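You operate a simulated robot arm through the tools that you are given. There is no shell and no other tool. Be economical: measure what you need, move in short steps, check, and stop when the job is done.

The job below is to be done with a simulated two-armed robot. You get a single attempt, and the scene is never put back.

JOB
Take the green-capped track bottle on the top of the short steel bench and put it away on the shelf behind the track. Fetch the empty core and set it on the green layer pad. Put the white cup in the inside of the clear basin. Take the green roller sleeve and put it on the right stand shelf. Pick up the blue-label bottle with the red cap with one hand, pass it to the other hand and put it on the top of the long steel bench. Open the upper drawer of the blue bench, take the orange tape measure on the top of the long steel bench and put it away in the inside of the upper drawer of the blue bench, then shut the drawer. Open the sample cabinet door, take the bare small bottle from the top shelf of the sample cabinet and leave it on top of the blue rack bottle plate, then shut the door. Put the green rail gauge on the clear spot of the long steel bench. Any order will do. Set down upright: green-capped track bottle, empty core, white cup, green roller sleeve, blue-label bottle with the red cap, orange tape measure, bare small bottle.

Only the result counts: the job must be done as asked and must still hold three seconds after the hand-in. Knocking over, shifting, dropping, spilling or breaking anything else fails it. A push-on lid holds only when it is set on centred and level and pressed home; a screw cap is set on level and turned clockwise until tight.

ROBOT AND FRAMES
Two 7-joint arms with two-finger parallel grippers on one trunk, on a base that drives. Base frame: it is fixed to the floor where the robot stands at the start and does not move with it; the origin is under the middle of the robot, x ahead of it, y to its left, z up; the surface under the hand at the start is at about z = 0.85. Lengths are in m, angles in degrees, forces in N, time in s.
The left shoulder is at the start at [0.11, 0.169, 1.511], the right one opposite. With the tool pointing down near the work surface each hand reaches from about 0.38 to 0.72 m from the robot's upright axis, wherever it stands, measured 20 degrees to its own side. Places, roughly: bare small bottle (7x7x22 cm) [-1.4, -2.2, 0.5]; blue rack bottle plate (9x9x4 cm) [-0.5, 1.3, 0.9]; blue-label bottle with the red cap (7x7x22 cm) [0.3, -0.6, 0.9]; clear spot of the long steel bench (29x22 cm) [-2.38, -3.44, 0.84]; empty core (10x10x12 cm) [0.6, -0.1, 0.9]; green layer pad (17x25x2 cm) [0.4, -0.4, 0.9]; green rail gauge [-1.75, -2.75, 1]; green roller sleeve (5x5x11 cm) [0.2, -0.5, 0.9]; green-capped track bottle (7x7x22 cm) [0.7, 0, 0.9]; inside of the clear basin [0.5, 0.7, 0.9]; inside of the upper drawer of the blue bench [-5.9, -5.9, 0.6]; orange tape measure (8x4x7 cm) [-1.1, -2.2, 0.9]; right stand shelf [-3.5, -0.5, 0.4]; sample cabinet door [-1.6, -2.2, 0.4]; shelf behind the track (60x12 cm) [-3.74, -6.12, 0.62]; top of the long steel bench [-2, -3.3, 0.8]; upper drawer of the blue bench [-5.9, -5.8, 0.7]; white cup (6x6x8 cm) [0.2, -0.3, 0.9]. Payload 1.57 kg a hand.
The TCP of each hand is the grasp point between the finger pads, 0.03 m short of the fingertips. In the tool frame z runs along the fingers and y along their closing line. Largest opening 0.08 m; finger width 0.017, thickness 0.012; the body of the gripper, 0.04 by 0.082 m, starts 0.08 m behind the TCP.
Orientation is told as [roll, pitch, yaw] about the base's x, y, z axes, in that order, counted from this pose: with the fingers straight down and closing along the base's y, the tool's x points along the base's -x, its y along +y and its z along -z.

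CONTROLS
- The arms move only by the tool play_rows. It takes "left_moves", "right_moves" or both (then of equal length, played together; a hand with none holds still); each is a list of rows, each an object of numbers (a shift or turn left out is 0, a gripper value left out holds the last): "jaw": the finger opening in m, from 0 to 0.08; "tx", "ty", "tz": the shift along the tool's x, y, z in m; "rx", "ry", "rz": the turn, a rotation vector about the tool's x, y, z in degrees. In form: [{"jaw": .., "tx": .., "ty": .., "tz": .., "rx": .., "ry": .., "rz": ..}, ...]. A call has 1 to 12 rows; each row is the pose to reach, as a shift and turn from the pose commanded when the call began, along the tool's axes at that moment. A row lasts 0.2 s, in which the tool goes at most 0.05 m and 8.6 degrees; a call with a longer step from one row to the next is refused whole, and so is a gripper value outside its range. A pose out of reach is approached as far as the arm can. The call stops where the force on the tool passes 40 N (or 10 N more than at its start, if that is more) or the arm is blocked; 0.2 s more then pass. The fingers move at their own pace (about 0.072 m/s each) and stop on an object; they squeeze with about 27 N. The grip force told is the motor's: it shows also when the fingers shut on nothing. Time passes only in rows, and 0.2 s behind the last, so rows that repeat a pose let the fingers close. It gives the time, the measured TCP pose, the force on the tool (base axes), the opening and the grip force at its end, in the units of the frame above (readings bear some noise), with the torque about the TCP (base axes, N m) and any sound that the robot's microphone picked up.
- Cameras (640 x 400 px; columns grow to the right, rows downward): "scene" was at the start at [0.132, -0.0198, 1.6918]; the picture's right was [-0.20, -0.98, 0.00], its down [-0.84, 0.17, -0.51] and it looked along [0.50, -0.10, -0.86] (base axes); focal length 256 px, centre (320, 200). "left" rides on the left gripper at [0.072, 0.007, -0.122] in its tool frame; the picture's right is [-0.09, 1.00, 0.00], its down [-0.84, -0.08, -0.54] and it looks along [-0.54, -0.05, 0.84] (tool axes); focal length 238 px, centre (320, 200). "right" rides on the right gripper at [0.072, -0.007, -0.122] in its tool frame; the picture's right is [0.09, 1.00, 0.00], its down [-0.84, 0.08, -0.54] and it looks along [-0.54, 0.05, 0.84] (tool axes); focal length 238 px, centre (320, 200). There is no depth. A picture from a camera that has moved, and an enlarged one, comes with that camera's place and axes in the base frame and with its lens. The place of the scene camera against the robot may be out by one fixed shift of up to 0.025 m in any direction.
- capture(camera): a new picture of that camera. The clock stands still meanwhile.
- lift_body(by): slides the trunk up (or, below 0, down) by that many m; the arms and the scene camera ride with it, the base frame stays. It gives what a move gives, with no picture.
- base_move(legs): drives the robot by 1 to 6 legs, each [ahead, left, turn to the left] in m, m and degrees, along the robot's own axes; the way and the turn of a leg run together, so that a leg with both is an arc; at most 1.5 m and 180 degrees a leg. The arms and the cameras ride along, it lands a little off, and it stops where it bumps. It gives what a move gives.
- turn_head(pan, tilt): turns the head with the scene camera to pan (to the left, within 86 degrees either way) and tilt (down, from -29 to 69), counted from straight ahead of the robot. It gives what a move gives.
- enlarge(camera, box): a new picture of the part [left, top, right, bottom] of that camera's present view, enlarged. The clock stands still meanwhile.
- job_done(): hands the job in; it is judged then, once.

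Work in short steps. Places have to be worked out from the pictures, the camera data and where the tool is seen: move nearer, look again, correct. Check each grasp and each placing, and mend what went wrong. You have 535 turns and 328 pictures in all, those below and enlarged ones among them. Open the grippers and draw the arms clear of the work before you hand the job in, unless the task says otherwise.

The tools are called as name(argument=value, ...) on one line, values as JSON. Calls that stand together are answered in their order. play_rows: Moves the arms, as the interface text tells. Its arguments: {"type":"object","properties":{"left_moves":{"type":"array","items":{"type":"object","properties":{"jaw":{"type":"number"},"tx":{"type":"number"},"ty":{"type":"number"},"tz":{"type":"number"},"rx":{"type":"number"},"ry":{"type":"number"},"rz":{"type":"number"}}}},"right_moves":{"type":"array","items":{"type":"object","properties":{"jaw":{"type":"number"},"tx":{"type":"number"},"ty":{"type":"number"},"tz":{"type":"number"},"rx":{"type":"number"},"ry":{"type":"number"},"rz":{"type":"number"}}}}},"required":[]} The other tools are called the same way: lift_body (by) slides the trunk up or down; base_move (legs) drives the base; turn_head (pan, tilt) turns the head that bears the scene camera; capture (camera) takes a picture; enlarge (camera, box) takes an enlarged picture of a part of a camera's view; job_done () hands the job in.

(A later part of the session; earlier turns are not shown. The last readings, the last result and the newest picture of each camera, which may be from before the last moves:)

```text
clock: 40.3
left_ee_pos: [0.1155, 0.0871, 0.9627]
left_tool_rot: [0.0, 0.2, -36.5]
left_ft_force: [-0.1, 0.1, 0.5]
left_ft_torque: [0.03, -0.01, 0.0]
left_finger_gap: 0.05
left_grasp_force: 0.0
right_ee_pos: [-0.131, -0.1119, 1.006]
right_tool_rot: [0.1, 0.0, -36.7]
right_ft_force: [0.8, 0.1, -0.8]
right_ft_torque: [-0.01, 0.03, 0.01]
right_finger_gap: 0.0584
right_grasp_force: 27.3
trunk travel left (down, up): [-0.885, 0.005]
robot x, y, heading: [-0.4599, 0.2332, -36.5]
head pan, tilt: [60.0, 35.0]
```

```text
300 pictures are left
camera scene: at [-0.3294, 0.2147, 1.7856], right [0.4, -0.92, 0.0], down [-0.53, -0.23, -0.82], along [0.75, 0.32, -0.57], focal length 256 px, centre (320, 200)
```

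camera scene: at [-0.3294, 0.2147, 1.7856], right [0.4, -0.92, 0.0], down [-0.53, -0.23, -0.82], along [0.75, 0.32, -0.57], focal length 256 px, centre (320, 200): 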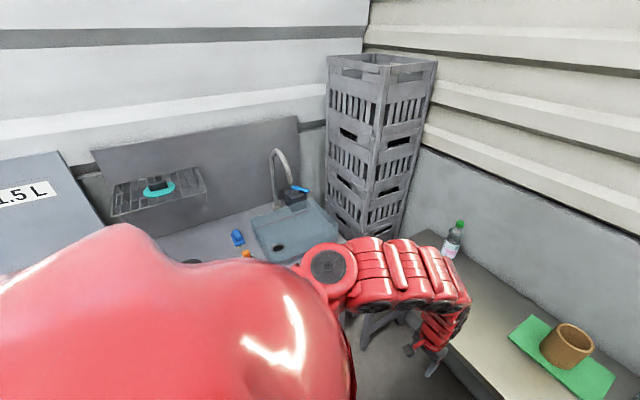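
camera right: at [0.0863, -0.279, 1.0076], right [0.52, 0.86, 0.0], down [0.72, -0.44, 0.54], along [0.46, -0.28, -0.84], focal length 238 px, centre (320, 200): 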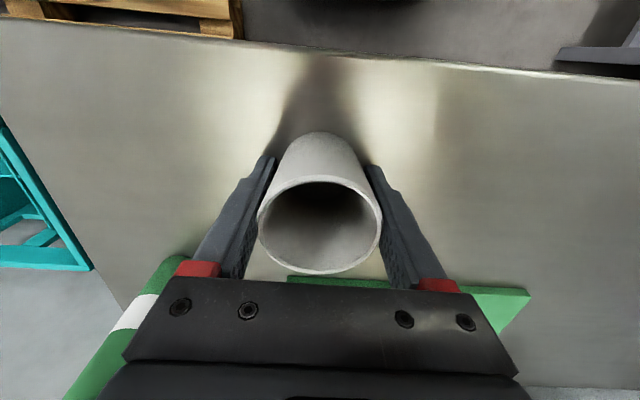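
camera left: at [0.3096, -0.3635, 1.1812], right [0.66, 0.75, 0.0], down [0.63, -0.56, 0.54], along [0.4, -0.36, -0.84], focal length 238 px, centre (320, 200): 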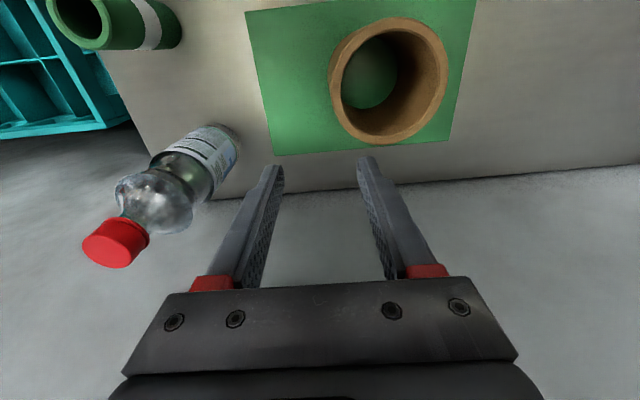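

There's free space. I'll turn left 90° to face the sink wall and look.

base_move(legs=[[0, 0, 90]])

turn_head(pan=0, tilt=40)

capture(camera="scene")

```text
clock: 44.6
left_ee_pos: [-0.32, 0.8132, 0.9641]
left_tool_rot: [0.0, 0.2, 54.2]
left_ft_force: [0.3, -0.7, 0.2]
left_ft_torque: [0.03, 0.02, -0.01]
left_finger_gap: 0.0501
left_grasp_force: 0.0
right_ee_pos: [-0.1191, 0.567, 1.0054]
right_tool_rot: [0.2, 0.0, 54.0]
right_ft_force: [-0.7, -0.4, -0.6]
right_ft_torque: [0.01, 0.0, -0.02]
right_finger_gap: 0.0583
right_grasp_force: 26.8
trunk travel left (down, up): [-0.885, 0.005]
robot x, y, heading: [-0.4597, 0.2321, 54.2]
head pan, tilt: [60.0, 35.0]
```

```text
clock: 45.9
left_ee_pos: [-0.3199, 0.8113, 0.9648]
left_tool_rot: [0.0, 0.1, 54.3]
left_ft_force: [-1.0, 0.1, -0.7]
left_ft_torque: [-0.01, -0.01, 0.02]
left_finger_gap: 0.0501
left_grasp_force: 0.0
right_ee_pos: [-0.118, 0.5672, 1.0068]
right_tool_rot: [0.1, 0.0, 54.1]
right_ft_force: [0.3, -0.9, -0.7]
right_ft_torque: [0.01, -0.03, 0.0]
right_finger_gap: 0.058
right_grasp_force: 27.2
trunk travel left (down, up): [-0.885, 0.005]
robot x, y, heading: [-0.4623, 0.2331, 53.9]
head pan, tilt: [0.0, 40.0]
```

```text
299 pictures are left
camera scene: at [-0.3777, 0.3615, 1.778], right [0.81, -0.59, 0.0], down [-0.38, -0.52, -0.77], along [0.45, 0.62, -0.64], focal length 256 px, centre (320, 200)
```

scene: 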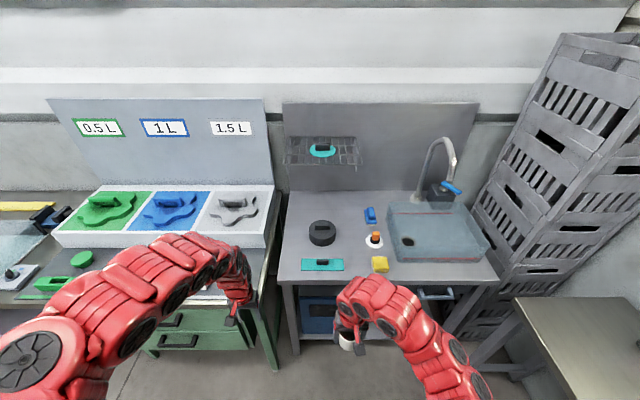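

The sink area is clear to see. I'll raise the left hand above the counter items, then drive 0.42 ahead and 0.34 right.

play_rows(left_moves=[{"tz": -0.05}, {"tz": -0.1}, {"tz": -0.12}], right_moves=[{"tz": -0.03}, {"tz": -0.06}, {"tz": -0.06}])

base_move(legs=[[0, -0.34, -0.5], [0.4, 0, 0]])

turn_head(pan=-10, tilt=55)

capture(camera="scene")

capture(camera="right")

```text
clock: 46.7
left_ee_pos: [-0.2895, 0.8618, 1.0491]
left_tool_rot: [0.0, 0.3, 54.3]
left_ft_force: [-0.1, 0.2, 0.2]
left_ft_torque: [0.01, -0.02, -0.01]
left_finger_gap: 0.0499
left_grasp_force: 0.0
left hand out of reach, approached as far as the arm can: row 1, 2, 3
right_ee_pos: [-0.1164, 0.5668, 1.0662]
right_tool_rot: [0.1, 0.0, 54.0]
right_ft_force: [-0.3, 0.1, -0.2]
right_ft_torque: [0.02, 0.03, 0.03]
right_finger_gap: 0.0583
right_grasp_force: 27.0
trunk travel left (down, up): [-0.885, 0.005]
robot x, y, heading: [-0.4564, 0.2357, 54.2]
head pan, tilt: [0.0, 40.0]
```

```text
clock: 50.9
left_ee_pos: [0.2163, 0.9848, 1.0496]
left_tool_rot: [0.0, 0.3, 54.1]
left_ft_force: [-0.5, 0.1, 0.0]
left_ft_torque: [-0.01, -0.02, 0.0]
left_finger_gap: 0.0497
left_grasp_force: 0.0
right_ee_pos: [0.3851, 0.6906, 1.0668]
right_tool_rot: [0.1, 0.0, 53.8]
right_ft_force: [-0.5, 0.5, -0.9]
right_ft_torque: [-0.01, -0.02, 0.01]
right_finger_gap: 0.0584
right_grasp_force: 27.1
trunk travel left (down, up): [-0.885, 0.005]
robot x, y, heading: [0.0452, 0.3586, 53.7]
head pan, tilt: [0.0, 40.0]
```

```text
clock: 51.7
left_ee_pos: [0.2168, 0.9877, 1.0487]
left_tool_rot: [-0.1, 0.3, 53.9]
left_ft_force: [0.2, -0.7, 0.1]
left_ft_torque: [0.0, 0.01, 0.0]
left_finger_gap: 0.05
left_grasp_force: 0.0
right_ee_pos: [0.3883, 0.6904, 1.0678]
right_tool_rot: [0.1, 0.0, 53.7]
right_ft_force: [0.0, -0.2, -0.6]
right_ft_torque: [0.01, 0.0, 0.02]
right_finger_gap: 0.058
right_grasp_force: 27.1
trunk travel left (down, up): [-0.885, 0.005]
robot x, y, heading: [0.0429, 0.3575, 54.0]
head pan, tilt: [-10.0, 55.0]
```

```text
298 pictures are left
camera scene: at [0.1285, 0.4688, 1.7573], right [0.69, -0.72, 0.0], down [-0.59, -0.57, -0.57], along [0.41, 0.4, -0.82], focal length 256 px, centre (320, 200)
```

scene: 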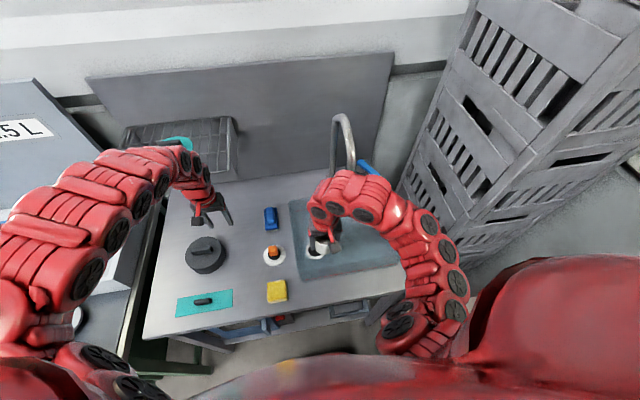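

```text
297 pictures are left
camera right: at [0.3484, 0.6293, 1.1893], right [-0.86, 0.52, 0.0], down [0.43, 0.72, 0.54], along [0.28, 0.46, -0.84], focal length 238 px, centre (320, 200)
```

right: 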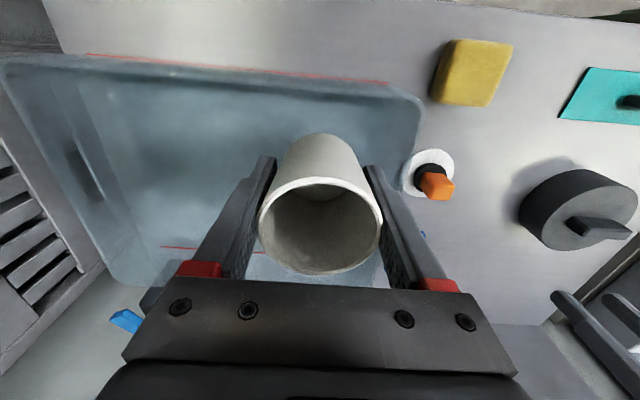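

The basin spans roughly base (0.27,0.74)–(0.89,0.77) with the drain near (0.52,0.82). I'll bring the cup over about (0.50,0.71), clear of the faucet, and look.

play_rows(right_moves=[{"tx": -0.02, "ty": -0.03}, {"tx": -0.05, "ty": -0.06}, {"tx": -0.08, "ty": -0.079}, {"tx": -0.082, "ty": -0.079}])

capture(camera="right")

capture(camera="scene")

```text
clock: 52.7
left_ee_pos: [0.2176, 0.9865, 1.0489]
left_tool_rot: [0.0, 0.3, 54.0]
left_ft_force: [-0.3, 0.1, 0.8]
left_ft_torque: [-0.02, 0.0, 0.02]
left_finger_gap: 0.05
left_grasp_force: 0.0
right_ee_pos: [0.4979, 0.7115, 1.0669]
right_tool_rot: [0.2, 0.1, 53.7]
right_ft_force: [0.3, 0.1, -0.4]
right_ft_torque: [0.04, 0.0, 0.01]
right_finger_gap: 0.0582
right_grasp_force: 27.3
trunk travel left (down, up): [-0.885, 0.005]
robot x, y, heading: [0.0405, 0.3573, 53.7]
head pan, tilt: [-10.0, 55.0]
```

```text
296 pictures are left
camera right: at [0.4593, 0.6498, 1.1884], right [-0.86, 0.51, 0.0], down [0.43, 0.72, 0.54], along [0.28, 0.47, -0.84], focal length 238 px, centre (320, 200)
```

right: 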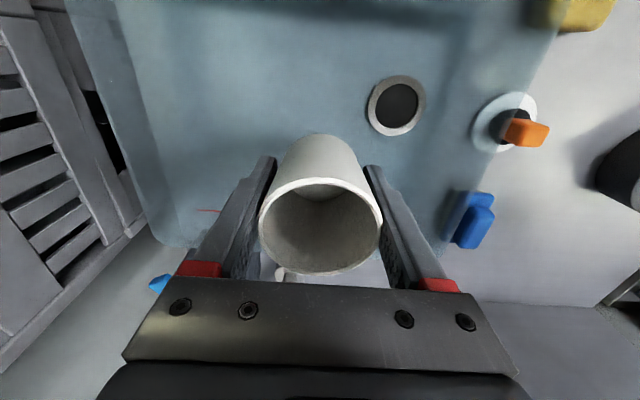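

```text
295 pictures are left
camera scene: at [0.1281, 0.4675, 1.7574], right [0.69, -0.72, 0.0], down [-0.59, -0.57, -0.57], along [0.41, 0.4, -0.82], focal length 256 px, centre (320, 200)
```

scene: 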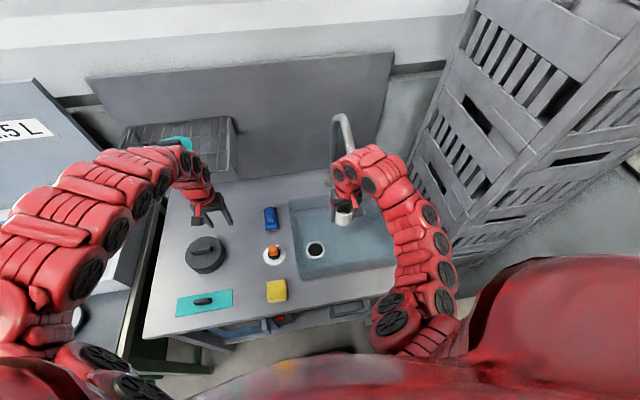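

The cup is over the basin, right of the drain. I'll descend 0.15 m and look.

play_rows(right_moves=[{"tx": 0.01, "tz": 0.04}, {"tx": 0.01, "tz": 0.08}, {"tx": 0.01, "tz": 0.12}, {"tx": 0.01, "tz": 0.15}])

capture(camera="right")

```text
clock: 53.7
left_ee_pos: [0.2165, 0.9861, 1.0489]
left_tool_rot: [0.0, 0.5, 54.0]
left_ft_force: [1.0, -0.1, 0.4]
left_ft_torque: [-0.01, -0.05, 0.02]
left_finger_gap: 0.05
left_grasp_force: 0.1
right_ee_pos: [0.4908, 0.7032, 0.9192]
right_tool_rot: [0.1, 0.0, 53.7]
right_ft_force: [-0.2, -1.0, -0.1]
right_ft_torque: [-0.01, 0.02, -0.03]
right_finger_gap: 0.0581
right_grasp_force: 26.9
trunk travel left (down, up): [-0.885, 0.005]
robot x, y, heading: [0.042, 0.3593, 53.7]
head pan, tilt: [-10.0, 55.0]
```

```text
294 pictures are left
camera right: at [0.4523, 0.6412, 1.041], right [-0.86, 0.51, 0.0], down [0.43, 0.72, 0.54], along [0.28, 0.47, -0.84], focal length 238 px, centre (320, 200)
```

right: 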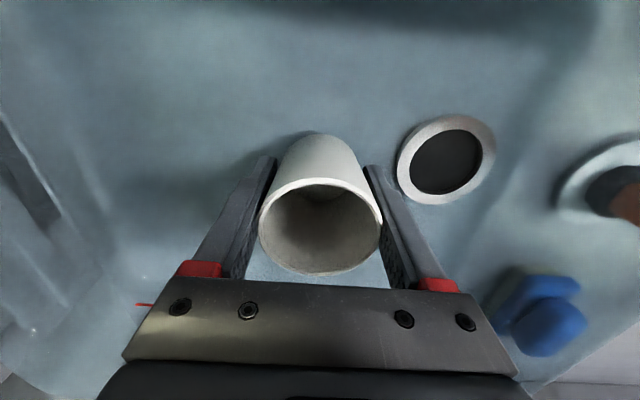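

Still above the floor. I'll continue down in 1 cm steps until contact.

play_rows(right_moves=[{"tz": 0.01}, {"tz": 0.02}, {"tz": 0.028}])

capture(camera="right")

```text
clock: 54.5
left_ee_pos: [0.2142, 0.9844, 1.0506]
left_tool_rot: [-0.2, 0.2, 54.0]
left_ft_force: [0.2, 0.0, 0.0]
left_ft_torque: [-0.03, 0.0, 0.02]
left_finger_gap: 0.0497
left_grasp_force: 0.1
right_ee_pos: [0.4947, 0.707, 0.8997]
right_tool_rot: [0.0, -1.3, 53.9]
right_ft_force: [-9.1, -11.7, 42.6]
right_ft_torque: [-0.09, 0.35, 0.08]
right_finger_gap: 0.058
right_grasp_force: 26.8
trunk travel left (down, up): [-0.885, 0.005]
robot x, y, heading: [0.0431, 0.3583, 53.8]
head pan, tilt: [-10.0, 55.0]
stopped in row 3 (right hand): the force on the tool passed its limit at 48 N (the readings are from after the stop); the commanded pose is now the measured one
```

```text
293 pictures are left
camera right: at [0.4543, 0.643, 1.021], right [-0.86, 0.51, 0.0], down [0.42, 0.71, 0.56], along [0.29, 0.48, -0.83], focal length 238 px, centre (320, 200)
```

right: 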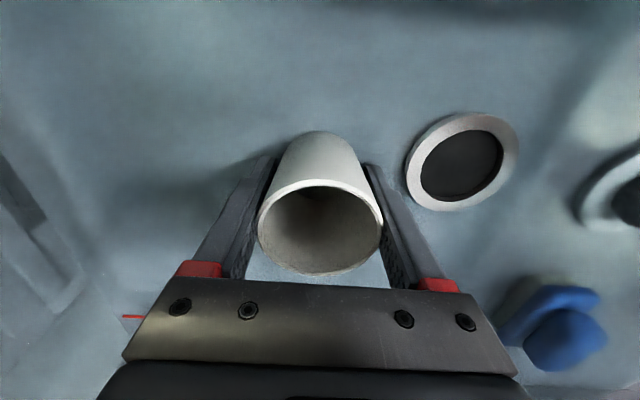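

Contact with the basin floor at about 0.85. I'll relieve 2 mm, level the tool, open and rise.

play_rows(right_moves=[{"tz": -0.003, "ry": 1.3}, {"tz": -0.003, "ry": 1.3, "jaw": 0.08}, {"tz": -0.003, "ry": 1.3}, {"tz": -0.003, "ry": 1.3}, {"tz": -0.04, "ry": 1.3}, {"tz": -0.09, "ry": 1.3}, {"tz": -0.14, "ry": 1.3}, {"tz": -0.17, "ry": 1.3}])

capture(camera="right")

capture(camera="scene")

```text
clock: 56.3
left_ee_pos: [0.2166, 0.9855, 1.0496]
left_tool_rot: [-0.1, 0.3, 54.0]
left_ft_force: [-0.9, 0.2, 0.1]
left_ft_torque: [-0.01, 0.03, -0.03]
left_finger_gap: 0.0499
left_grasp_force: 0.1
right_ee_pos: [0.4916, 0.706, 1.0679]
right_tool_rot: [0.0, 0.5, 53.7]
right_ft_force: [-0.2, 0.0, -0.1]
right_ft_torque: [-0.01, 0.0, -0.01]
right_finger_gap: 0.0802
right_grasp_force: 0.1
trunk travel left (down, up): [-0.885, 0.005]
robot x, y, heading: [0.0461, 0.3627, 53.6]
head pan, tilt: [-10.0, 55.0]
```

```text
292 pictures are left
camera right: at [0.4533, 0.6449, 1.191], right [-0.86, 0.51, 0.0], down [0.43, 0.72, 0.54], along [0.27, 0.46, -0.84], focal length 238 px, centre (320, 200)
```

right: 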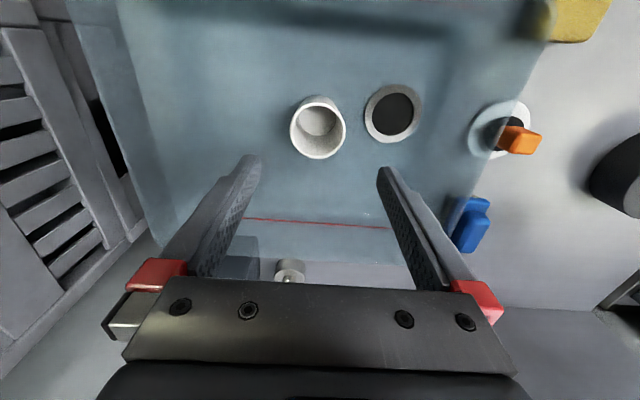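

```text
291 pictures are left
camera scene: at [0.1276, 0.4679, 1.7574], right [0.69, -0.72, 0.0], down [-0.59, -0.57, -0.57], along [0.41, 0.4, -0.82], focal length 256 px, centre (320, 200)
```

scene: 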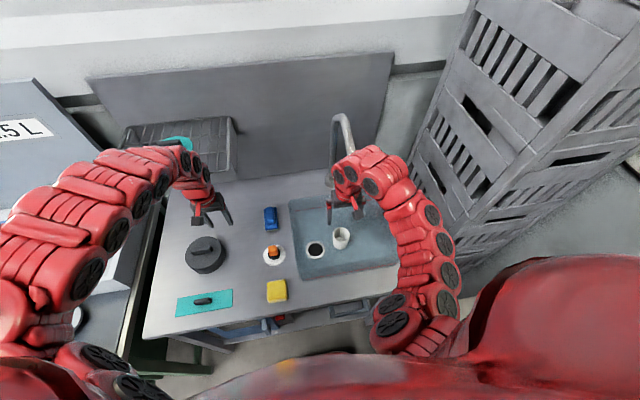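

The cup stands upright in the basin. Next I'll back out, face the short bench again and look for the red-cap bottle.

base_move(legs=[[-0.4, 0, 0], [-0.05, 0, -90.3]])

turn_head(pan=-5, tilt=50)

capture(camera="scene")

```text
clock: 60.7
left_ee_pos: [0.3016, 0.4495, 1.0475]
left_tool_rot: [0.0, 0.4, 20.2]
left_ft_force: [0.3, 0.3, 0.2]
left_ft_torque: [-0.01, 0.03, 0.02]
left_finger_gap: 0.0502
left_grasp_force: 0.2
right_ee_pos: [0.3739, 0.0647, 1.0662]
right_tool_rot: [0.1, 0.5, 19.9]
right_ft_force: [0.5, -0.2, 0.4]
right_ft_torque: [0.02, 0.09, 0.02]
right_finger_gap: 0.0799
right_grasp_force: 0.1
trunk travel left (down, up): [-0.885, 0.005]
robot x, y, heading: [-0.1935, 0.0278, 19.9]
head pan, tilt: [-10.0, 55.0]
stopped in leg 2: the robot was blocked; the commanded pose is now the measured one
```

```text
clock: 61.3
left_ee_pos: [0.301, 0.4494, 1.0486]
left_tool_rot: [0.0, 0.4, 20.2]
left_ft_force: [1.0, 0.3, -0.4]
left_ft_torque: [0.02, 0.02, 0.03]
left_finger_gap: 0.0502
left_grasp_force: 0.1
right_ee_pos: [0.3731, 0.0613, 1.0664]
right_tool_rot: [0.1, 0.6, 19.8]
right_ft_force: [0.6, -0.9, 0.2]
right_ft_torque: [0.01, 0.0, 0.02]
right_finger_gap: 0.0798
right_grasp_force: 0.0
trunk travel left (down, up): [-0.885, 0.005]
robot x, y, heading: [-0.192, 0.0244, 19.7]
head pan, tilt: [-5.0, 50.0]
```

```text
290 pictures are left
camera scene: at [-0.0561, 0.0659, 1.7637], right [0.26, -0.97, 0.0], down [-0.74, -0.2, -0.64], along [0.62, 0.17, -0.77], focal length 256 px, centre (320, 200)
```

scene: 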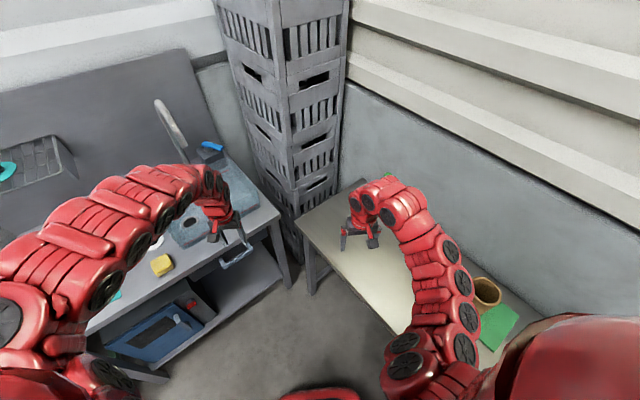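

The base touched the bench while turning. I'll slide straight away from it by 0.25 m before finishing the turn.

base_move(legs=[[-0.139, 0.208, 0], [0, 0, -56.3]])

capture(camera="scene")

```text
clock: 65.6
left_ee_pos: [0.2362, 0.0011, 1.0496]
left_tool_rot: [-0.2, 0.3, -35.7]
left_ft_force: [0.0, -0.5, -1.2]
left_ft_torque: [-0.01, -0.02, 0.0]
left_finger_gap: 0.05
left_grasp_force: 0.1
right_ee_pos: [-0.0429, -0.2769, 1.0672]
right_tool_rot: [0.0, 0.5, -35.9]
right_ft_force: [1.6, -0.3, 0.6]
right_ft_torque: [0.01, -0.01, 0.01]
right_finger_gap: 0.0803
right_grasp_force: 0.0
trunk travel left (down, up): [-0.885, 0.005]
robot x, y, heading: [-0.3923, 0.1694, -35.9]
head pan, tilt: [-5.0, 50.0]
```

```text
289 pictures are left
camera scene: at [-0.2837, 0.0671, 1.7639], right [-0.66, -0.76, 0.0], down [-0.58, 0.5, -0.64], along [0.49, -0.42, -0.77], focal length 256 px, centre (320, 200)
```

scene: 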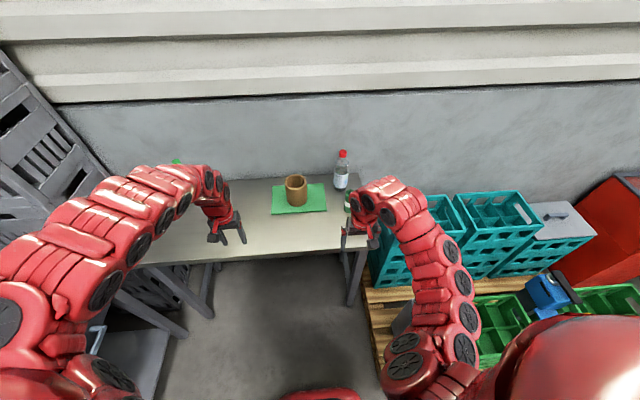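

The bench is undisturbed. I'll pull the right hand back 6 cm and drive 0.33 forward so the red-cap bottle comes into right-hand reach.

play_rows(right_moves=[{"tx": 0.03, "ty": -0.02}, {"tx": 0.06, "ty": -0.03}])

base_move(legs=[[0.33, 0.01, -0.7]])

capture(camera="right")

capture(camera="scene")

```text
clock: 66.2
left_ee_pos: [0.2345, 0.0001, 1.0491]
left_tool_rot: [0.1, 0.2, -35.5]
left_ft_force: [0.6, 0.0, 0.5]
left_ft_torque: [-0.01, -0.05, 0.01]
left_finger_gap: 0.0501
left_grasp_force: 0.0
right_ee_pos: [-0.1127, -0.265, 1.0671]
right_tool_rot: [0.1, 0.4, -35.9]
right_ft_force: [-0.7, -0.3, 0.1]
right_ft_torque: [0.01, -0.03, 0.0]
right_finger_gap: 0.0801
right_grasp_force: 0.1
trunk travel left (down, up): [-0.885, 0.005]
robot x, y, heading: [-0.393, 0.1675, -35.6]
head pan, tilt: [-5.0, 50.0]
```

```text
clock: 68.4
left_ee_pos: [0.4954, -0.2068, 1.0497]
left_tool_rot: [-0.1, 0.3, -37.5]
left_ft_force: [0.2, -0.3, 0.1]
left_ft_torque: [-0.02, -0.03, 0.01]
left_finger_gap: 0.0497
left_grasp_force: 0.2
right_ee_pos: [0.1394, -0.4611, 1.0664]
right_tool_rot: [0.1, 0.4, -37.8]
right_ft_force: [-0.6, -0.2, 0.1]
right_ft_torque: [0.0, -0.01, 0.0]
right_finger_gap: 0.08
right_grasp_force: 0.1
trunk travel left (down, up): [-0.885, 0.005]
robot x, y, heading: [-0.1279, -0.019, -38.1]
head pan, tilt: [-5.0, 50.0]
```

```text
288 pictures are left
camera right: at [0.0774, -0.4238, 1.1898], right [0.54, 0.84, 0.0], down [0.71, -0.45, 0.54], along [0.45, -0.29, -0.84], focal length 238 px, centre (320, 200)
```

right: 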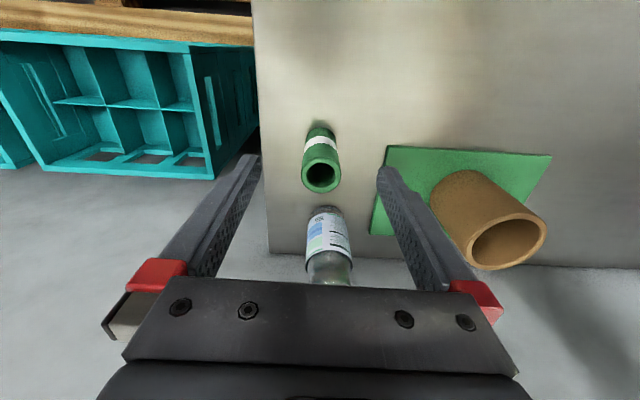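

```text
287 pictures are left
camera scene: at [-0.0216, -0.1236, 1.7641], right [-0.68, -0.73, 0.0], down [-0.56, 0.52, -0.64], along [0.47, -0.44, -0.77], focal length 256 px, centre (320, 200)
```

scene: 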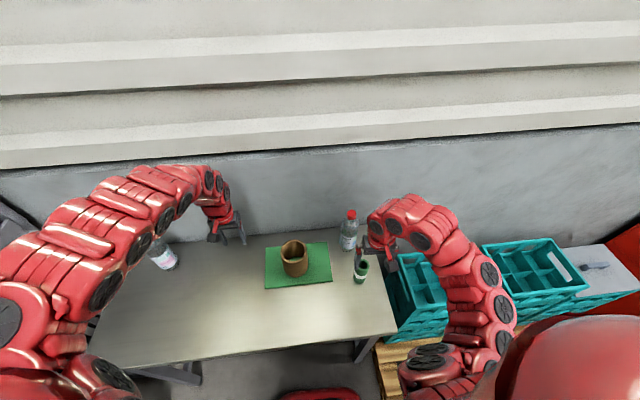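

The red cap is near base (0.283,-0.558). I'll raise the right hand 6 cm and bring it 10 cm forward, then look.

play_rows(right_moves=[{"tz": -0.04}, {"tz": -0.06, "tx": -0.02}, {"tz": -0.06, "tx": -0.06}, {"tz": -0.06, "tx": -0.1}, {"tz": -0.06, "tx": -0.1}])

capture(camera="right")

```text
clock: 69.6
left_ee_pos: [0.4965, -0.2078, 1.0497]
left_tool_rot: [-0.1, 0.3, -37.5]
left_ft_force: [0.3, -0.1, -0.7]
left_ft_torque: [-0.01, 0.01, 0.0]
left_finger_gap: 0.05
left_grasp_force: 0.1
right_ee_pos: [0.1943, -0.4987, 1.0711]
right_tool_rot: [0.3, 0.3, -37.7]
right_ft_force: [-0.1, 0.1, -0.8]
right_ft_torque: [0.02, -0.01, -0.03]
right_finger_gap: 0.0801
right_grasp_force: 0.1
right hand out of reach, approached as far as the arm can: row 1, 2, 3, 4, 5
trunk travel left (down, up): [-0.885, 0.005]
robot x, y, heading: [-0.1281, -0.015, -37.8]
head pan, tilt: [-5.0, 50.0]
```

```text
286 pictures are left
camera right: at [0.133, -0.4605, 1.194], right [0.54, 0.84, 0.0], down [0.71, -0.45, 0.54], along [0.46, -0.29, -0.84], focal length 238 px, centre (320, 200)
```

right: 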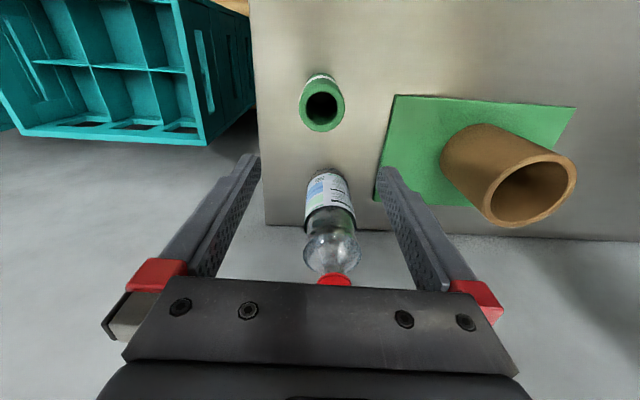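

At this radius the arm can't rise. I'll back the base 7 cm so the bottle is farther out, then lift outward.

base_move(legs=[[-0.07, 0, 1.2]])

play_rows(right_moves=[{"tz": -0.02, "tx": -0.03}, {"tz": -0.04, "tx": -0.06}, {"tz": -0.06, "tx": -0.07}, {"tz": -0.06, "tx": -0.07}])

capture(camera="right")

```text
clock: 70.6
left_ee_pos: [0.4487, -0.1562, 1.0477]
left_tool_rot: [-0.1, 0.4, -36.4]
left_ft_force: [0.3, -1.1, -0.2]
left_ft_torque: [-0.01, 0.05, -0.01]
left_finger_gap: 0.0502
left_grasp_force: 0.0
right_ee_pos: [0.154, -0.4521, 1.0691]
right_tool_rot: [0.3, 0.6, -36.6]
right_ft_force: [0.4, 0.5, 0.0]
right_ft_torque: [0.04, 0.04, -0.01]
right_finger_gap: 0.0799
right_grasp_force: 0.1
trunk travel left (down, up): [-0.885, 0.005]
robot x, y, heading: [-0.1795, 0.024, -36.6]
head pan, tilt: [-5.0, 50.0]
```

```text
clock: 71.6
left_ee_pos: [0.4459, -0.1552, 1.0488]
left_tool_rot: [0.0, 0.3, -36.5]
left_ft_force: [-0.4, -0.5, 0.8]
left_ft_torque: [0.0, 0.02, -0.04]
left_finger_gap: 0.0499
left_grasp_force: 0.0
right_ee_pos: [0.2166, -0.5008, 1.1178]
right_tool_rot: [0.2, 0.3, -36.5]
right_ft_force: [0.3, 0.9, -0.9]
right_ft_torque: [-0.01, 0.01, 0.01]
right_finger_gap: 0.0803
right_grasp_force: 0.0
right hand out of reach, approached as far as the arm can: row 1, 2, 3, 4
trunk travel left (down, up): [-0.885, 0.005]
robot x, y, heading: [-0.1768, 0.0231, -36.6]
head pan, tilt: [-5.0, 50.0]
```

```text
285 pictures are left
camera right: at [0.1534, -0.464, 1.2417], right [0.52, 0.85, 0.0], down [0.72, -0.44, 0.54], along [0.46, -0.28, -0.84], focal length 238 px, centre (320, 200)
```

right: 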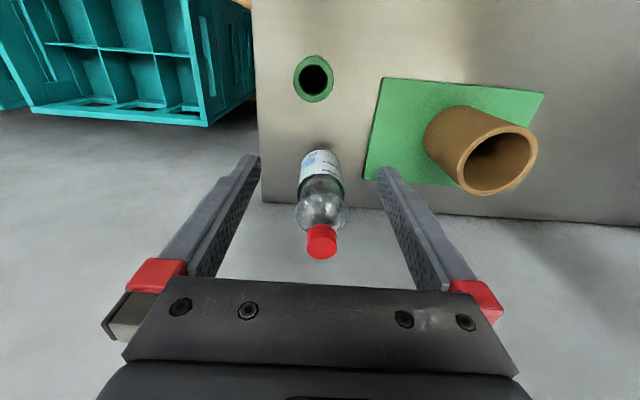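

Cap now at base (0.305,-0.557). I'll move 10 cm forward at this height and verify.

play_rows(right_moves=[{"tx": -0.04, "ty": 0.009}, {"tx": -0.08, "ty": 0.009}, {"tx": -0.102, "ty": 0.009}, {"tx": -0.102, "ty": 0.009}])

capture(camera="right")

```text
clock: 72.6
left_ee_pos: [0.4465, -0.1548, 1.049]
left_tool_rot: [-0.1, 0.3, -36.3]
left_ft_force: [-0.9, 0.4, 0.0]
left_ft_torque: [-0.01, 0.01, -0.02]
left_finger_gap: 0.05
left_grasp_force: 0.1
right_ee_pos: [0.296, -0.5511, 1.1198]
right_tool_rot: [0.1, 0.3, -36.6]
right_ft_force: [-0.2, 0.1, 0.1]
right_ft_torque: [0.02, 0.04, 0.02]
right_finger_gap: 0.08
right_grasp_force: 0.0
right hand out of reach, approached as far as the arm can: row 3, 4
trunk travel left (down, up): [-0.885, 0.005]
robot x, y, heading: [-0.1787, 0.0243, -36.7]
head pan, tilt: [-5.0, 50.0]
```

```text
284 pictures are left
camera right: at [0.2326, -0.5138, 1.243], right [0.52, 0.85, 0.0], down [0.72, -0.44, 0.54], along [0.46, -0.28, -0.84], focal length 238 px, centre (320, 200)
```

right: 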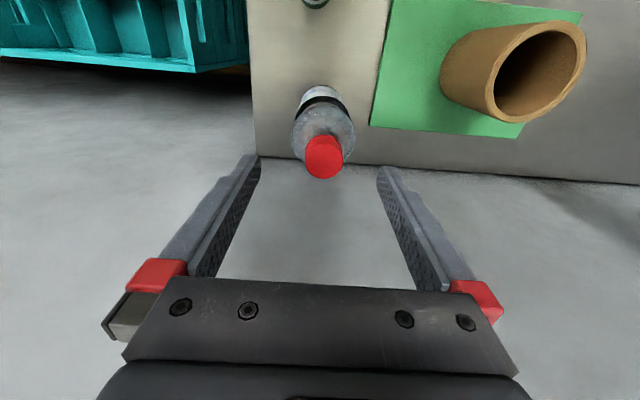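

Well aligned but at the reach limit. I'll drive 4 cm forward and compensate with the hand, then check the reading.

base_move(legs=[[0.04, 0, 0]])

capture(camera="right")

```text
clock: 73.5
left_ee_pos: [0.4721, -0.1727, 1.053]
left_tool_rot: [0.0, 0.0, -36.4]
left_ft_force: [0.4, 0.0, 0.4]
left_ft_torque: [-0.05, -0.07, -0.03]
left_finger_gap: 0.0501
left_grasp_force: 0.0
right_ee_pos: [0.3219, -0.5672, 1.126]
right_tool_rot: [0.2, 0.0, -36.6]
right_ft_force: [-1.2, -0.9, 1.1]
right_ft_torque: [-0.02, -0.06, -0.03]
right_finger_gap: 0.0799
right_grasp_force: 0.1
trunk travel left (down, up): [-0.885, 0.005]
robot x, y, heading: [-0.1491, -0.0033, -36.7]
head pan, tilt: [-5.0, 50.0]
```

```text
283 pictures are left
camera right: at [0.2582, -0.5317, 1.2472], right [0.52, 0.85, 0.0], down [0.72, -0.44, 0.54], along [0.47, -0.28, -0.84], focal length 238 px, centre (320, 200)
```

right: 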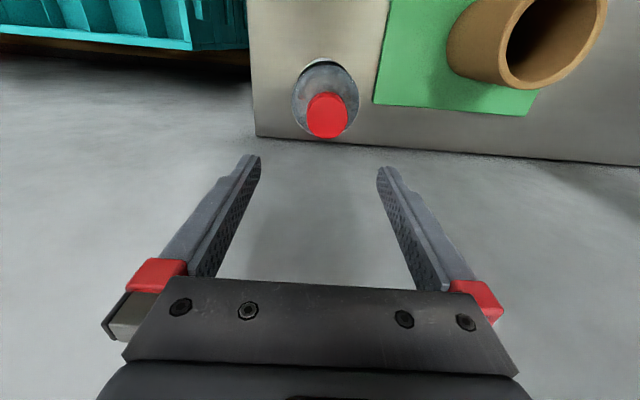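

I'll shift back 2.4 cm to over the cap and descend to z≈1.055, then close.

play_rows(right_moves=[{"tx": 0.024, "ty": 0.001}, {"tx": 0.024, "ty": 0.001, "tz": 0.03}, {"tx": 0.024, "ty": 0.001, "tz": 0.055}, {"tx": 0.024, "ty": 0.001, "tz": 0.07}])

capture(camera="right")

```text
clock: 74.5
left_ee_pos: [0.4772, -0.1755, 1.0496]
left_tool_rot: [-0.1, 0.3, -36.2]
left_ft_force: [0.5, 0.3, 0.5]
left_ft_torque: [0.0, -0.02, -0.03]
left_finger_gap: 0.0498
left_grasp_force: 0.2
right_ee_pos: [0.3077, -0.5569, 1.051]
right_tool_rot: [0.0, 0.1, -36.6]
right_ft_force: [-0.4, -0.1, 0.6]
right_ft_torque: [0.0, 0.0, -0.02]
right_finger_gap: 0.0802
right_grasp_force: 0.0
trunk travel left (down, up): [-0.885, 0.005]
robot x, y, heading: [-0.148, 0.0005, -36.5]
head pan, tilt: [-5.0, 50.0]
```

```text
282 pictures are left
camera right: at [0.2448, -0.5185, 1.1739], right [0.52, 0.85, 0.0], down [0.72, -0.44, 0.54], along [0.46, -0.28, -0.84], focal length 238 px, centre (320, 200)
```

right: 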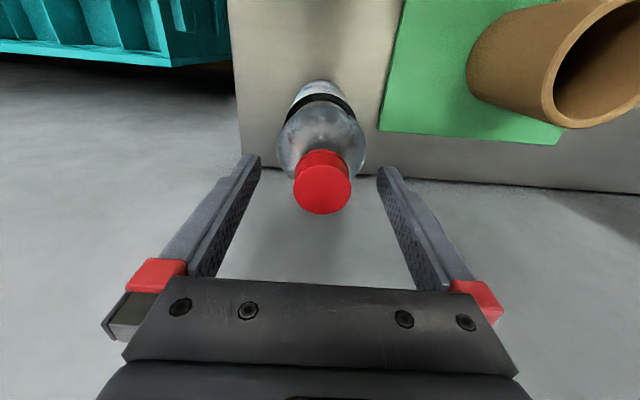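

The cap top lies right at the grasp point. I'll close on it.

play_rows(right_moves=[{"tx": 0.0, "jaw": 0.0}, {"tx": 0.0}, {"tx": 0.0}, {"tx": 0.0}, {"tx": 0.0}])

capture(camera="right")

```text
clock: 75.8
left_ee_pos: [0.474, -0.174, 1.0509]
left_tool_rot: [-0.2, 0.1, -36.3]
left_ft_force: [-0.4, 0.3, -0.2]
left_ft_torque: [0.02, 0.03, -0.02]
left_finger_gap: 0.0502
left_grasp_force: 0.0
right_ee_pos: [0.3082, -0.556, 1.0562]
right_tool_rot: [0.1, -0.2, -36.7]
right_ft_force: [-3.4, 4.4, 26.7]
right_ft_torque: [0.19, 0.71, -0.11]
right_finger_gap: 0.0307
right_grasp_force: 27.1
trunk travel left (down, up): [-0.885, 0.005]
robot x, y, heading: [-0.1488, 0.0019, -36.6]
head pan, tilt: [-5.0, 50.0]
stopped in row 5 (right hand): the force on the tool passed its limit at 41 N (the readings are from after the stop); the commanded pose is now the measured one
```

```text
281 pictures are left
camera right: at [0.244, -0.5183, 1.1788], right [0.52, 0.85, 0.0], down [0.71, -0.44, 0.55], along [0.47, -0.28, -0.84], focal length 238 px, centre (320, 200)
```

right: 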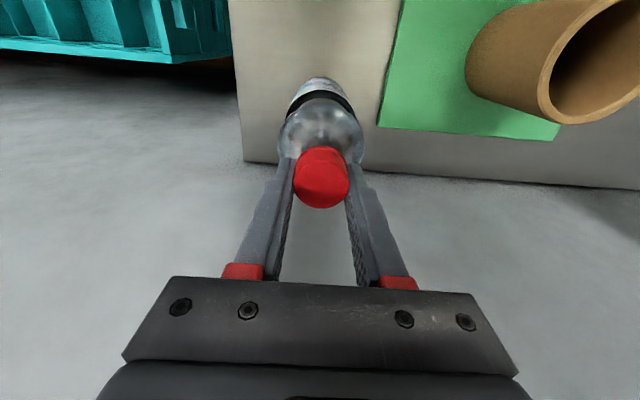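

The tips ride on the shoulder slightly, but the cap is gripped at 31 mm. I'll lift gently.

play_rows(right_moves=[{"tz": -0.01}, {"tz": -0.02}, {"tz": -0.04}, {"tz": -0.06}])

capture(camera="right")

capture(camera="scene")

```text
clock: 76.8
left_ee_pos: [0.478, -0.1766, 1.0476]
left_tool_rot: [-0.1, 0.2, -36.3]
left_ft_force: [-0.1, 1.3, -0.2]
left_ft_torque: [0.05, 0.0, -0.02]
left_finger_gap: 0.0501
left_grasp_force: 0.0
right_ee_pos: [0.3075, -0.5591, 1.1107]
right_tool_rot: [0.2, 0.1, -36.6]
right_ft_force: [0.2, 0.0, -4.8]
right_ft_torque: [-0.01, -0.03, -0.02]
right_finger_gap: 0.0307
right_grasp_force: 27.0
trunk travel left (down, up): [-0.885, 0.005]
robot x, y, heading: [-0.1468, -0.0, -36.5]
head pan, tilt: [-5.0, 50.0]
```

```text
280 pictures are left
camera right: at [0.244, -0.5219, 1.2339], right [0.52, 0.85, 0.0], down [0.72, -0.44, 0.54], along [0.46, -0.28, -0.84], focal length 238 px, centre (320, 200)
```

right: 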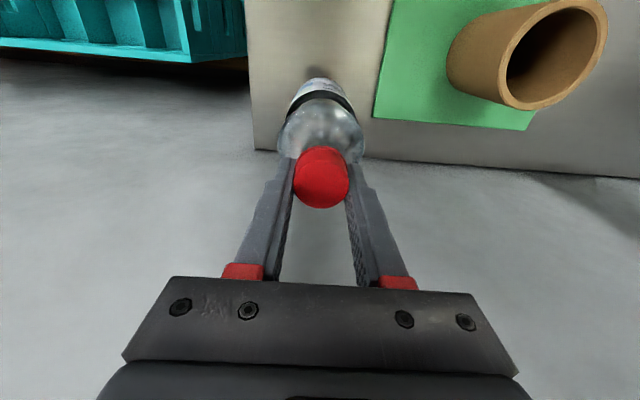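

```text
279 pictures are left
camera scene: at [-0.0403, -0.1054, 1.7636], right [-0.66, -0.75, 0.0], down [-0.57, 0.51, -0.64], along [0.48, -0.43, -0.77], focal length 256 px, centre (320, 200)
```

scene: 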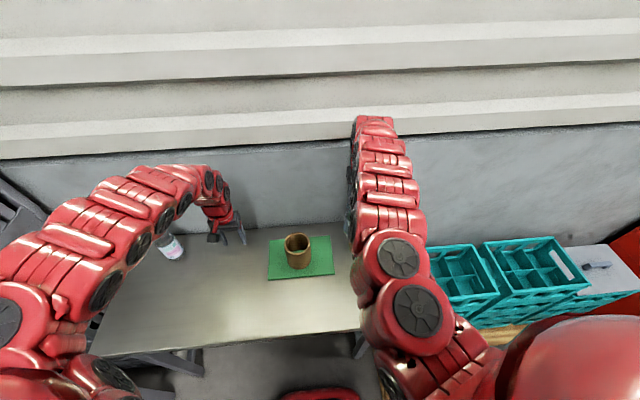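

The bottle hangs from the right hand. The sleeve stands right behind it, so I'll swing 10° right first, then back straight out.

base_move(legs=[[0, 0, -10], [-0.4, -0.07, 0]])

capture(camera="scene")

```text
clock: 80.0
left_ee_pos: [0.1188, -0.0498, 1.049]
left_tool_rot: [0.0, 0.4, -46.9]
left_ft_force: [0.3, -0.3, 0.0]
left_ft_torque: [-0.04, -0.02, 0.03]
left_finger_gap: 0.0504
left_grasp_force: 0.0
right_ee_pos: [-0.1161, -0.393, 1.1102]
right_tool_rot: [0.3, 0.0, -47.1]
right_ft_force: [1.2, 0.3, -5.3]
right_ft_torque: [-0.03, -0.03, 0.01]
right_finger_gap: 0.0303
right_grasp_force: 26.5
trunk travel left (down, up): [-0.885, 0.005]
robot x, y, heading: [-0.4675, 0.2393, -46.8]
head pan, tilt: [-5.0, 50.0]
```

```text
278 pictures are left
camera scene: at [-0.3757, 0.113, 1.7636], right [-0.79, -0.61, 0.0], down [-0.47, 0.61, -0.64], along [0.39, -0.51, -0.77], focal length 256 px, centre (320, 200)
```

scene: 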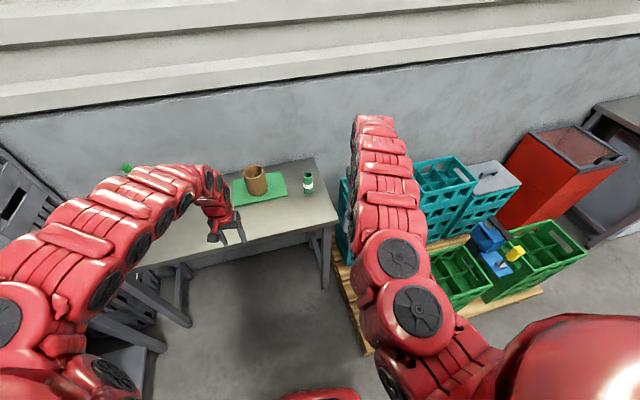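

Both hands are in free space. I'll bring the bottle lower and nearer (right), while pitching the left hand forward for a side grip.

play_rows(right_moves=[{"tz": 0.03}, {"tz": 0.06}, {"tz": 0.09, "tx": 0.02}, {"tz": 0.12, "tx": 0.04}, {"tz": 0.13, "tx": 0.08}, {"tz": 0.13, "tx": 0.1, "ty": 0.03}, {"tz": 0.13, "tx": 0.1, "ty": 0.05}, {"tz": 0.13, "tx": 0.1, "ty": 0.05}], left_moves=[{"tz": 0.03, "ty": 0.02}, {"tz": 0.07, "ty": 0.04, "ry": -8}, {"tz": 0.11, "ty": 0.05, "ry": -16}, {"tz": 0.14, "ty": 0.05, "ry": -24}, {"tz": 0.16, "ty": 0.05, "ry": -32}, {"tz": 0.18, "ty": 0.05, "ry": -40}, {"tz": 0.18, "ty": 0.05, "ry": -48}, {"tz": 0.18, "ty": 0.05, "ry": -56}])

capture(camera="left")

capture(camera="scene")

```text
clock: 82.0
left_ee_pos: [0.1567, 0.0323, 0.8373]
left_tool_rot: [4.6, -50.9, -51.3]
left_ft_force: [0.8, 0.2, -0.4]
left_ft_torque: [0.05, 0.04, -0.01]
left_finger_gap: 0.0501
left_grasp_force: 0.1
left hand out of reach, approached as far as the arm can: row 4, 5, 6, 8
right_ee_pos: [-0.1489, -0.288, 0.9821]
right_tool_rot: [0.2, 0.0, -47.2]
right_ft_force: [0.3, -0.2, -5.2]
right_ft_torque: [-0.03, -0.04, 0.02]
right_finger_gap: 0.0307
right_grasp_force: 26.6
trunk travel left (down, up): [-0.885, 0.005]
robot x, y, heading: [-0.467, 0.2409, -47.1]
head pan, tilt: [-5.0, 50.0]
stopped in row 8 (left hand): the arm was blocked; the commanded pose is now the measured one
```

```text
277 pictures are left
camera left: at [0.0658, 0.1393, 0.8585], right [0.77, 0.62, 0.12], down [-0.02, -0.16, 0.99], along [0.64, -0.76, -0.11], focal length 238 px, centre (320, 200)
```

left: 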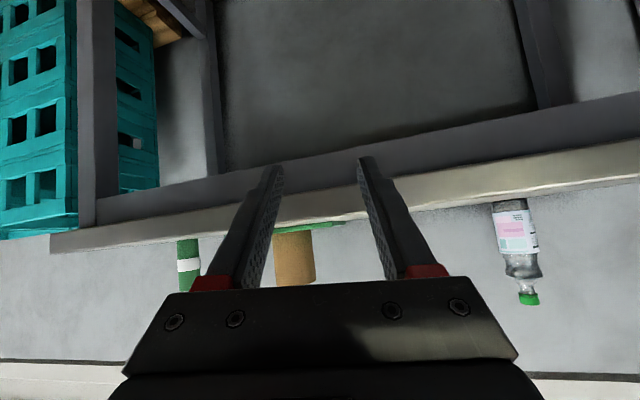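

```text
276 pictures are left
camera scene: at [-0.3761, 0.1104, 1.7635], right [-0.79, -0.61, 0.0], down [-0.47, 0.61, -0.64], along [0.39, -0.51, -0.77], focal length 256 px, centre (320, 200)
```

scene: 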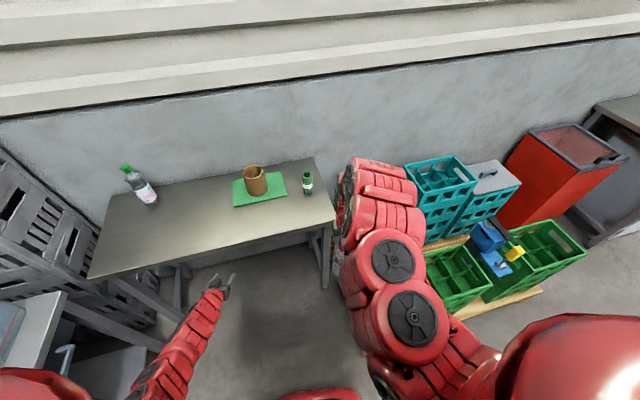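

The left hand got to 51° pitch. I'll bring the bottle to the middle with the right hand, and yaw the left hand 40° inward at the same time while staying apart.

play_rows(right_moves=[{"ty": 0.02}, {"ty": 0.04}, {"ty": 0.06}, {"ty": 0.08}, {"ty": 0.1}, {"ty": 0.12}], left_moves=[{"rx": 6.2, "rz": 5, "ty": -0.02, "tz": -0.01}, {"rx": 12.4, "rz": 10, "ty": -0.04, "tz": -0.02, "tx": 0.005}, {"rx": 18.6, "rz": 15, "ty": -0.06, "tz": -0.03, "tx": 0.01}, {"rx": 24.8, "rz": 20, "ty": -0.08, "tz": -0.04, "tx": 0.013}, {"rx": 31, "rz": 25, "ty": -0.1, "tz": -0.05, "tx": 0.016}, {"rx": 31, "rz": 25, "ty": -0.1, "tz": -0.05, "tx": 0.016}])

capture(camera="left")

capture(camera="scene")

```text
clock: 83.3
left_ee_pos: [0.0463, 0.0063, 0.8504]
left_tool_rot: [3.3, -49.2, -90.1]
left_ft_force: [0.4, -0.2, -0.1]
left_ft_torque: [0.0, -0.01, 0.01]
left_finger_gap: 0.05
left_grasp_force: 0.1
right_ee_pos: [-0.0608, -0.2019, 0.9844]
right_tool_rot: [0.2, -0.1, -47.1]
right_ft_force: [0.2, 0.6, -4.5]
right_ft_torque: [-0.04, -0.04, 0.05]
right_finger_gap: 0.0305
right_grasp_force: 27.1
trunk travel left (down, up): [-0.885, 0.005]
robot x, y, heading: [-0.4615, 0.2456, -47.0]
head pan, tilt: [-5.0, 50.0]
```

```text
275 pictures are left
camera left: at [0.0457, 0.1451, 0.8763], right [0.99, -0.02, 0.11], down [-0.11, -0.14, 0.98], along [0.0, -0.99, -0.14], focal length 238 px, centre (320, 200)
```

left: 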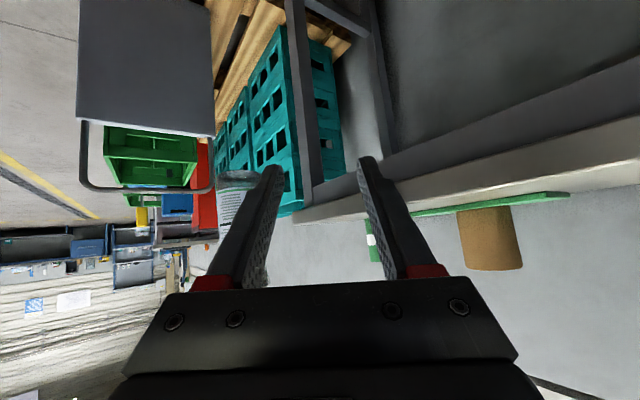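

```text
274 pictures are left
camera scene: at [-0.3773, 0.1154, 1.7639], right [-0.79, -0.61, 0.0], down [-0.47, 0.6, -0.64], along [0.39, -0.51, -0.77], focal length 256 px, centre (320, 200)
```

scene: 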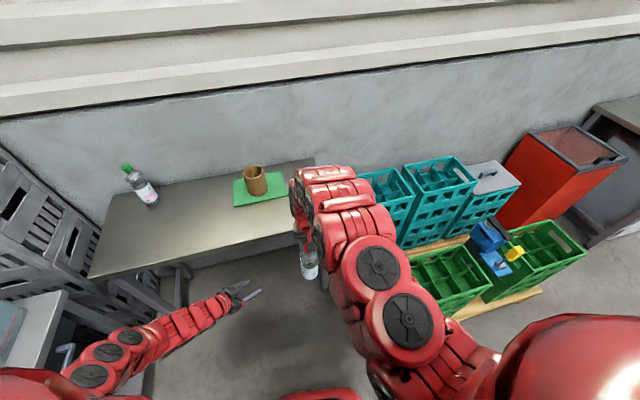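

The bottle axis is at base (-0.061,-0.202); the left hand points along -y. I'll open it, align sideways 10.7 cm and advance 8 cm, then look.

play_rows(left_moves=[{"jaw": 0.08, "ty": -0.04, "rx": 1.5}, {"ty": -0.08, "rx": 3.3}, {"ty": -0.107, "rx": 3.3}, {"ty": -0.107, "tz": 0.023, "tx": -0.035, "rx": 3.3}, {"ty": -0.107, "tz": 0.053, "tx": -0.061, "rx": 3.3}, {"ty": -0.107, "tz": 0.053, "tx": -0.061, "rx": 3.3}])

capture(camera="left")

```text
clock: 84.8
left_ee_pos: [-0.0559, -0.0812, 0.859]
left_tool_rot: [0.2, -49.3, -90.1]
left_ft_force: [0.5, 0.3, -0.1]
left_ft_torque: [0.04, 0.0, 0.03]
left_finger_gap: 0.08
left_grasp_force: 0.0
left hand out of reach, approached as far as the arm can: row 2, 3, 4
right_ee_pos: [-0.0613, -0.202, 0.9851]
right_tool_rot: [0.2, -0.2, -47.1]
right_ft_force: [0.2, 0.2, -5.5]
right_ft_torque: [-0.02, 0.0, 0.0]
right_finger_gap: 0.0304
right_grasp_force: 27.4
trunk travel left (down, up): [-0.885, 0.005]
robot x, y, heading: [-0.4616, 0.242, -47.2]
head pan, tilt: [-5.0, 50.0]
```

```text
273 pictures are left
camera left: at [-0.0479, 0.0586, 0.8838], right [1.0, -0.06, 0.07], down [-0.08, -0.13, 0.99], along [-0.05, -0.99, -0.14], focal length 238 px, centre (320, 200)
```

left: 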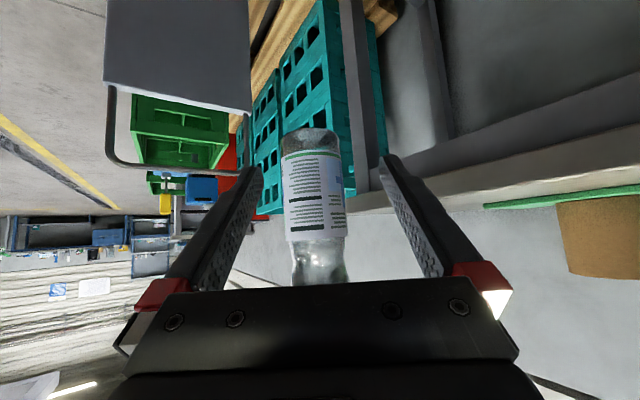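

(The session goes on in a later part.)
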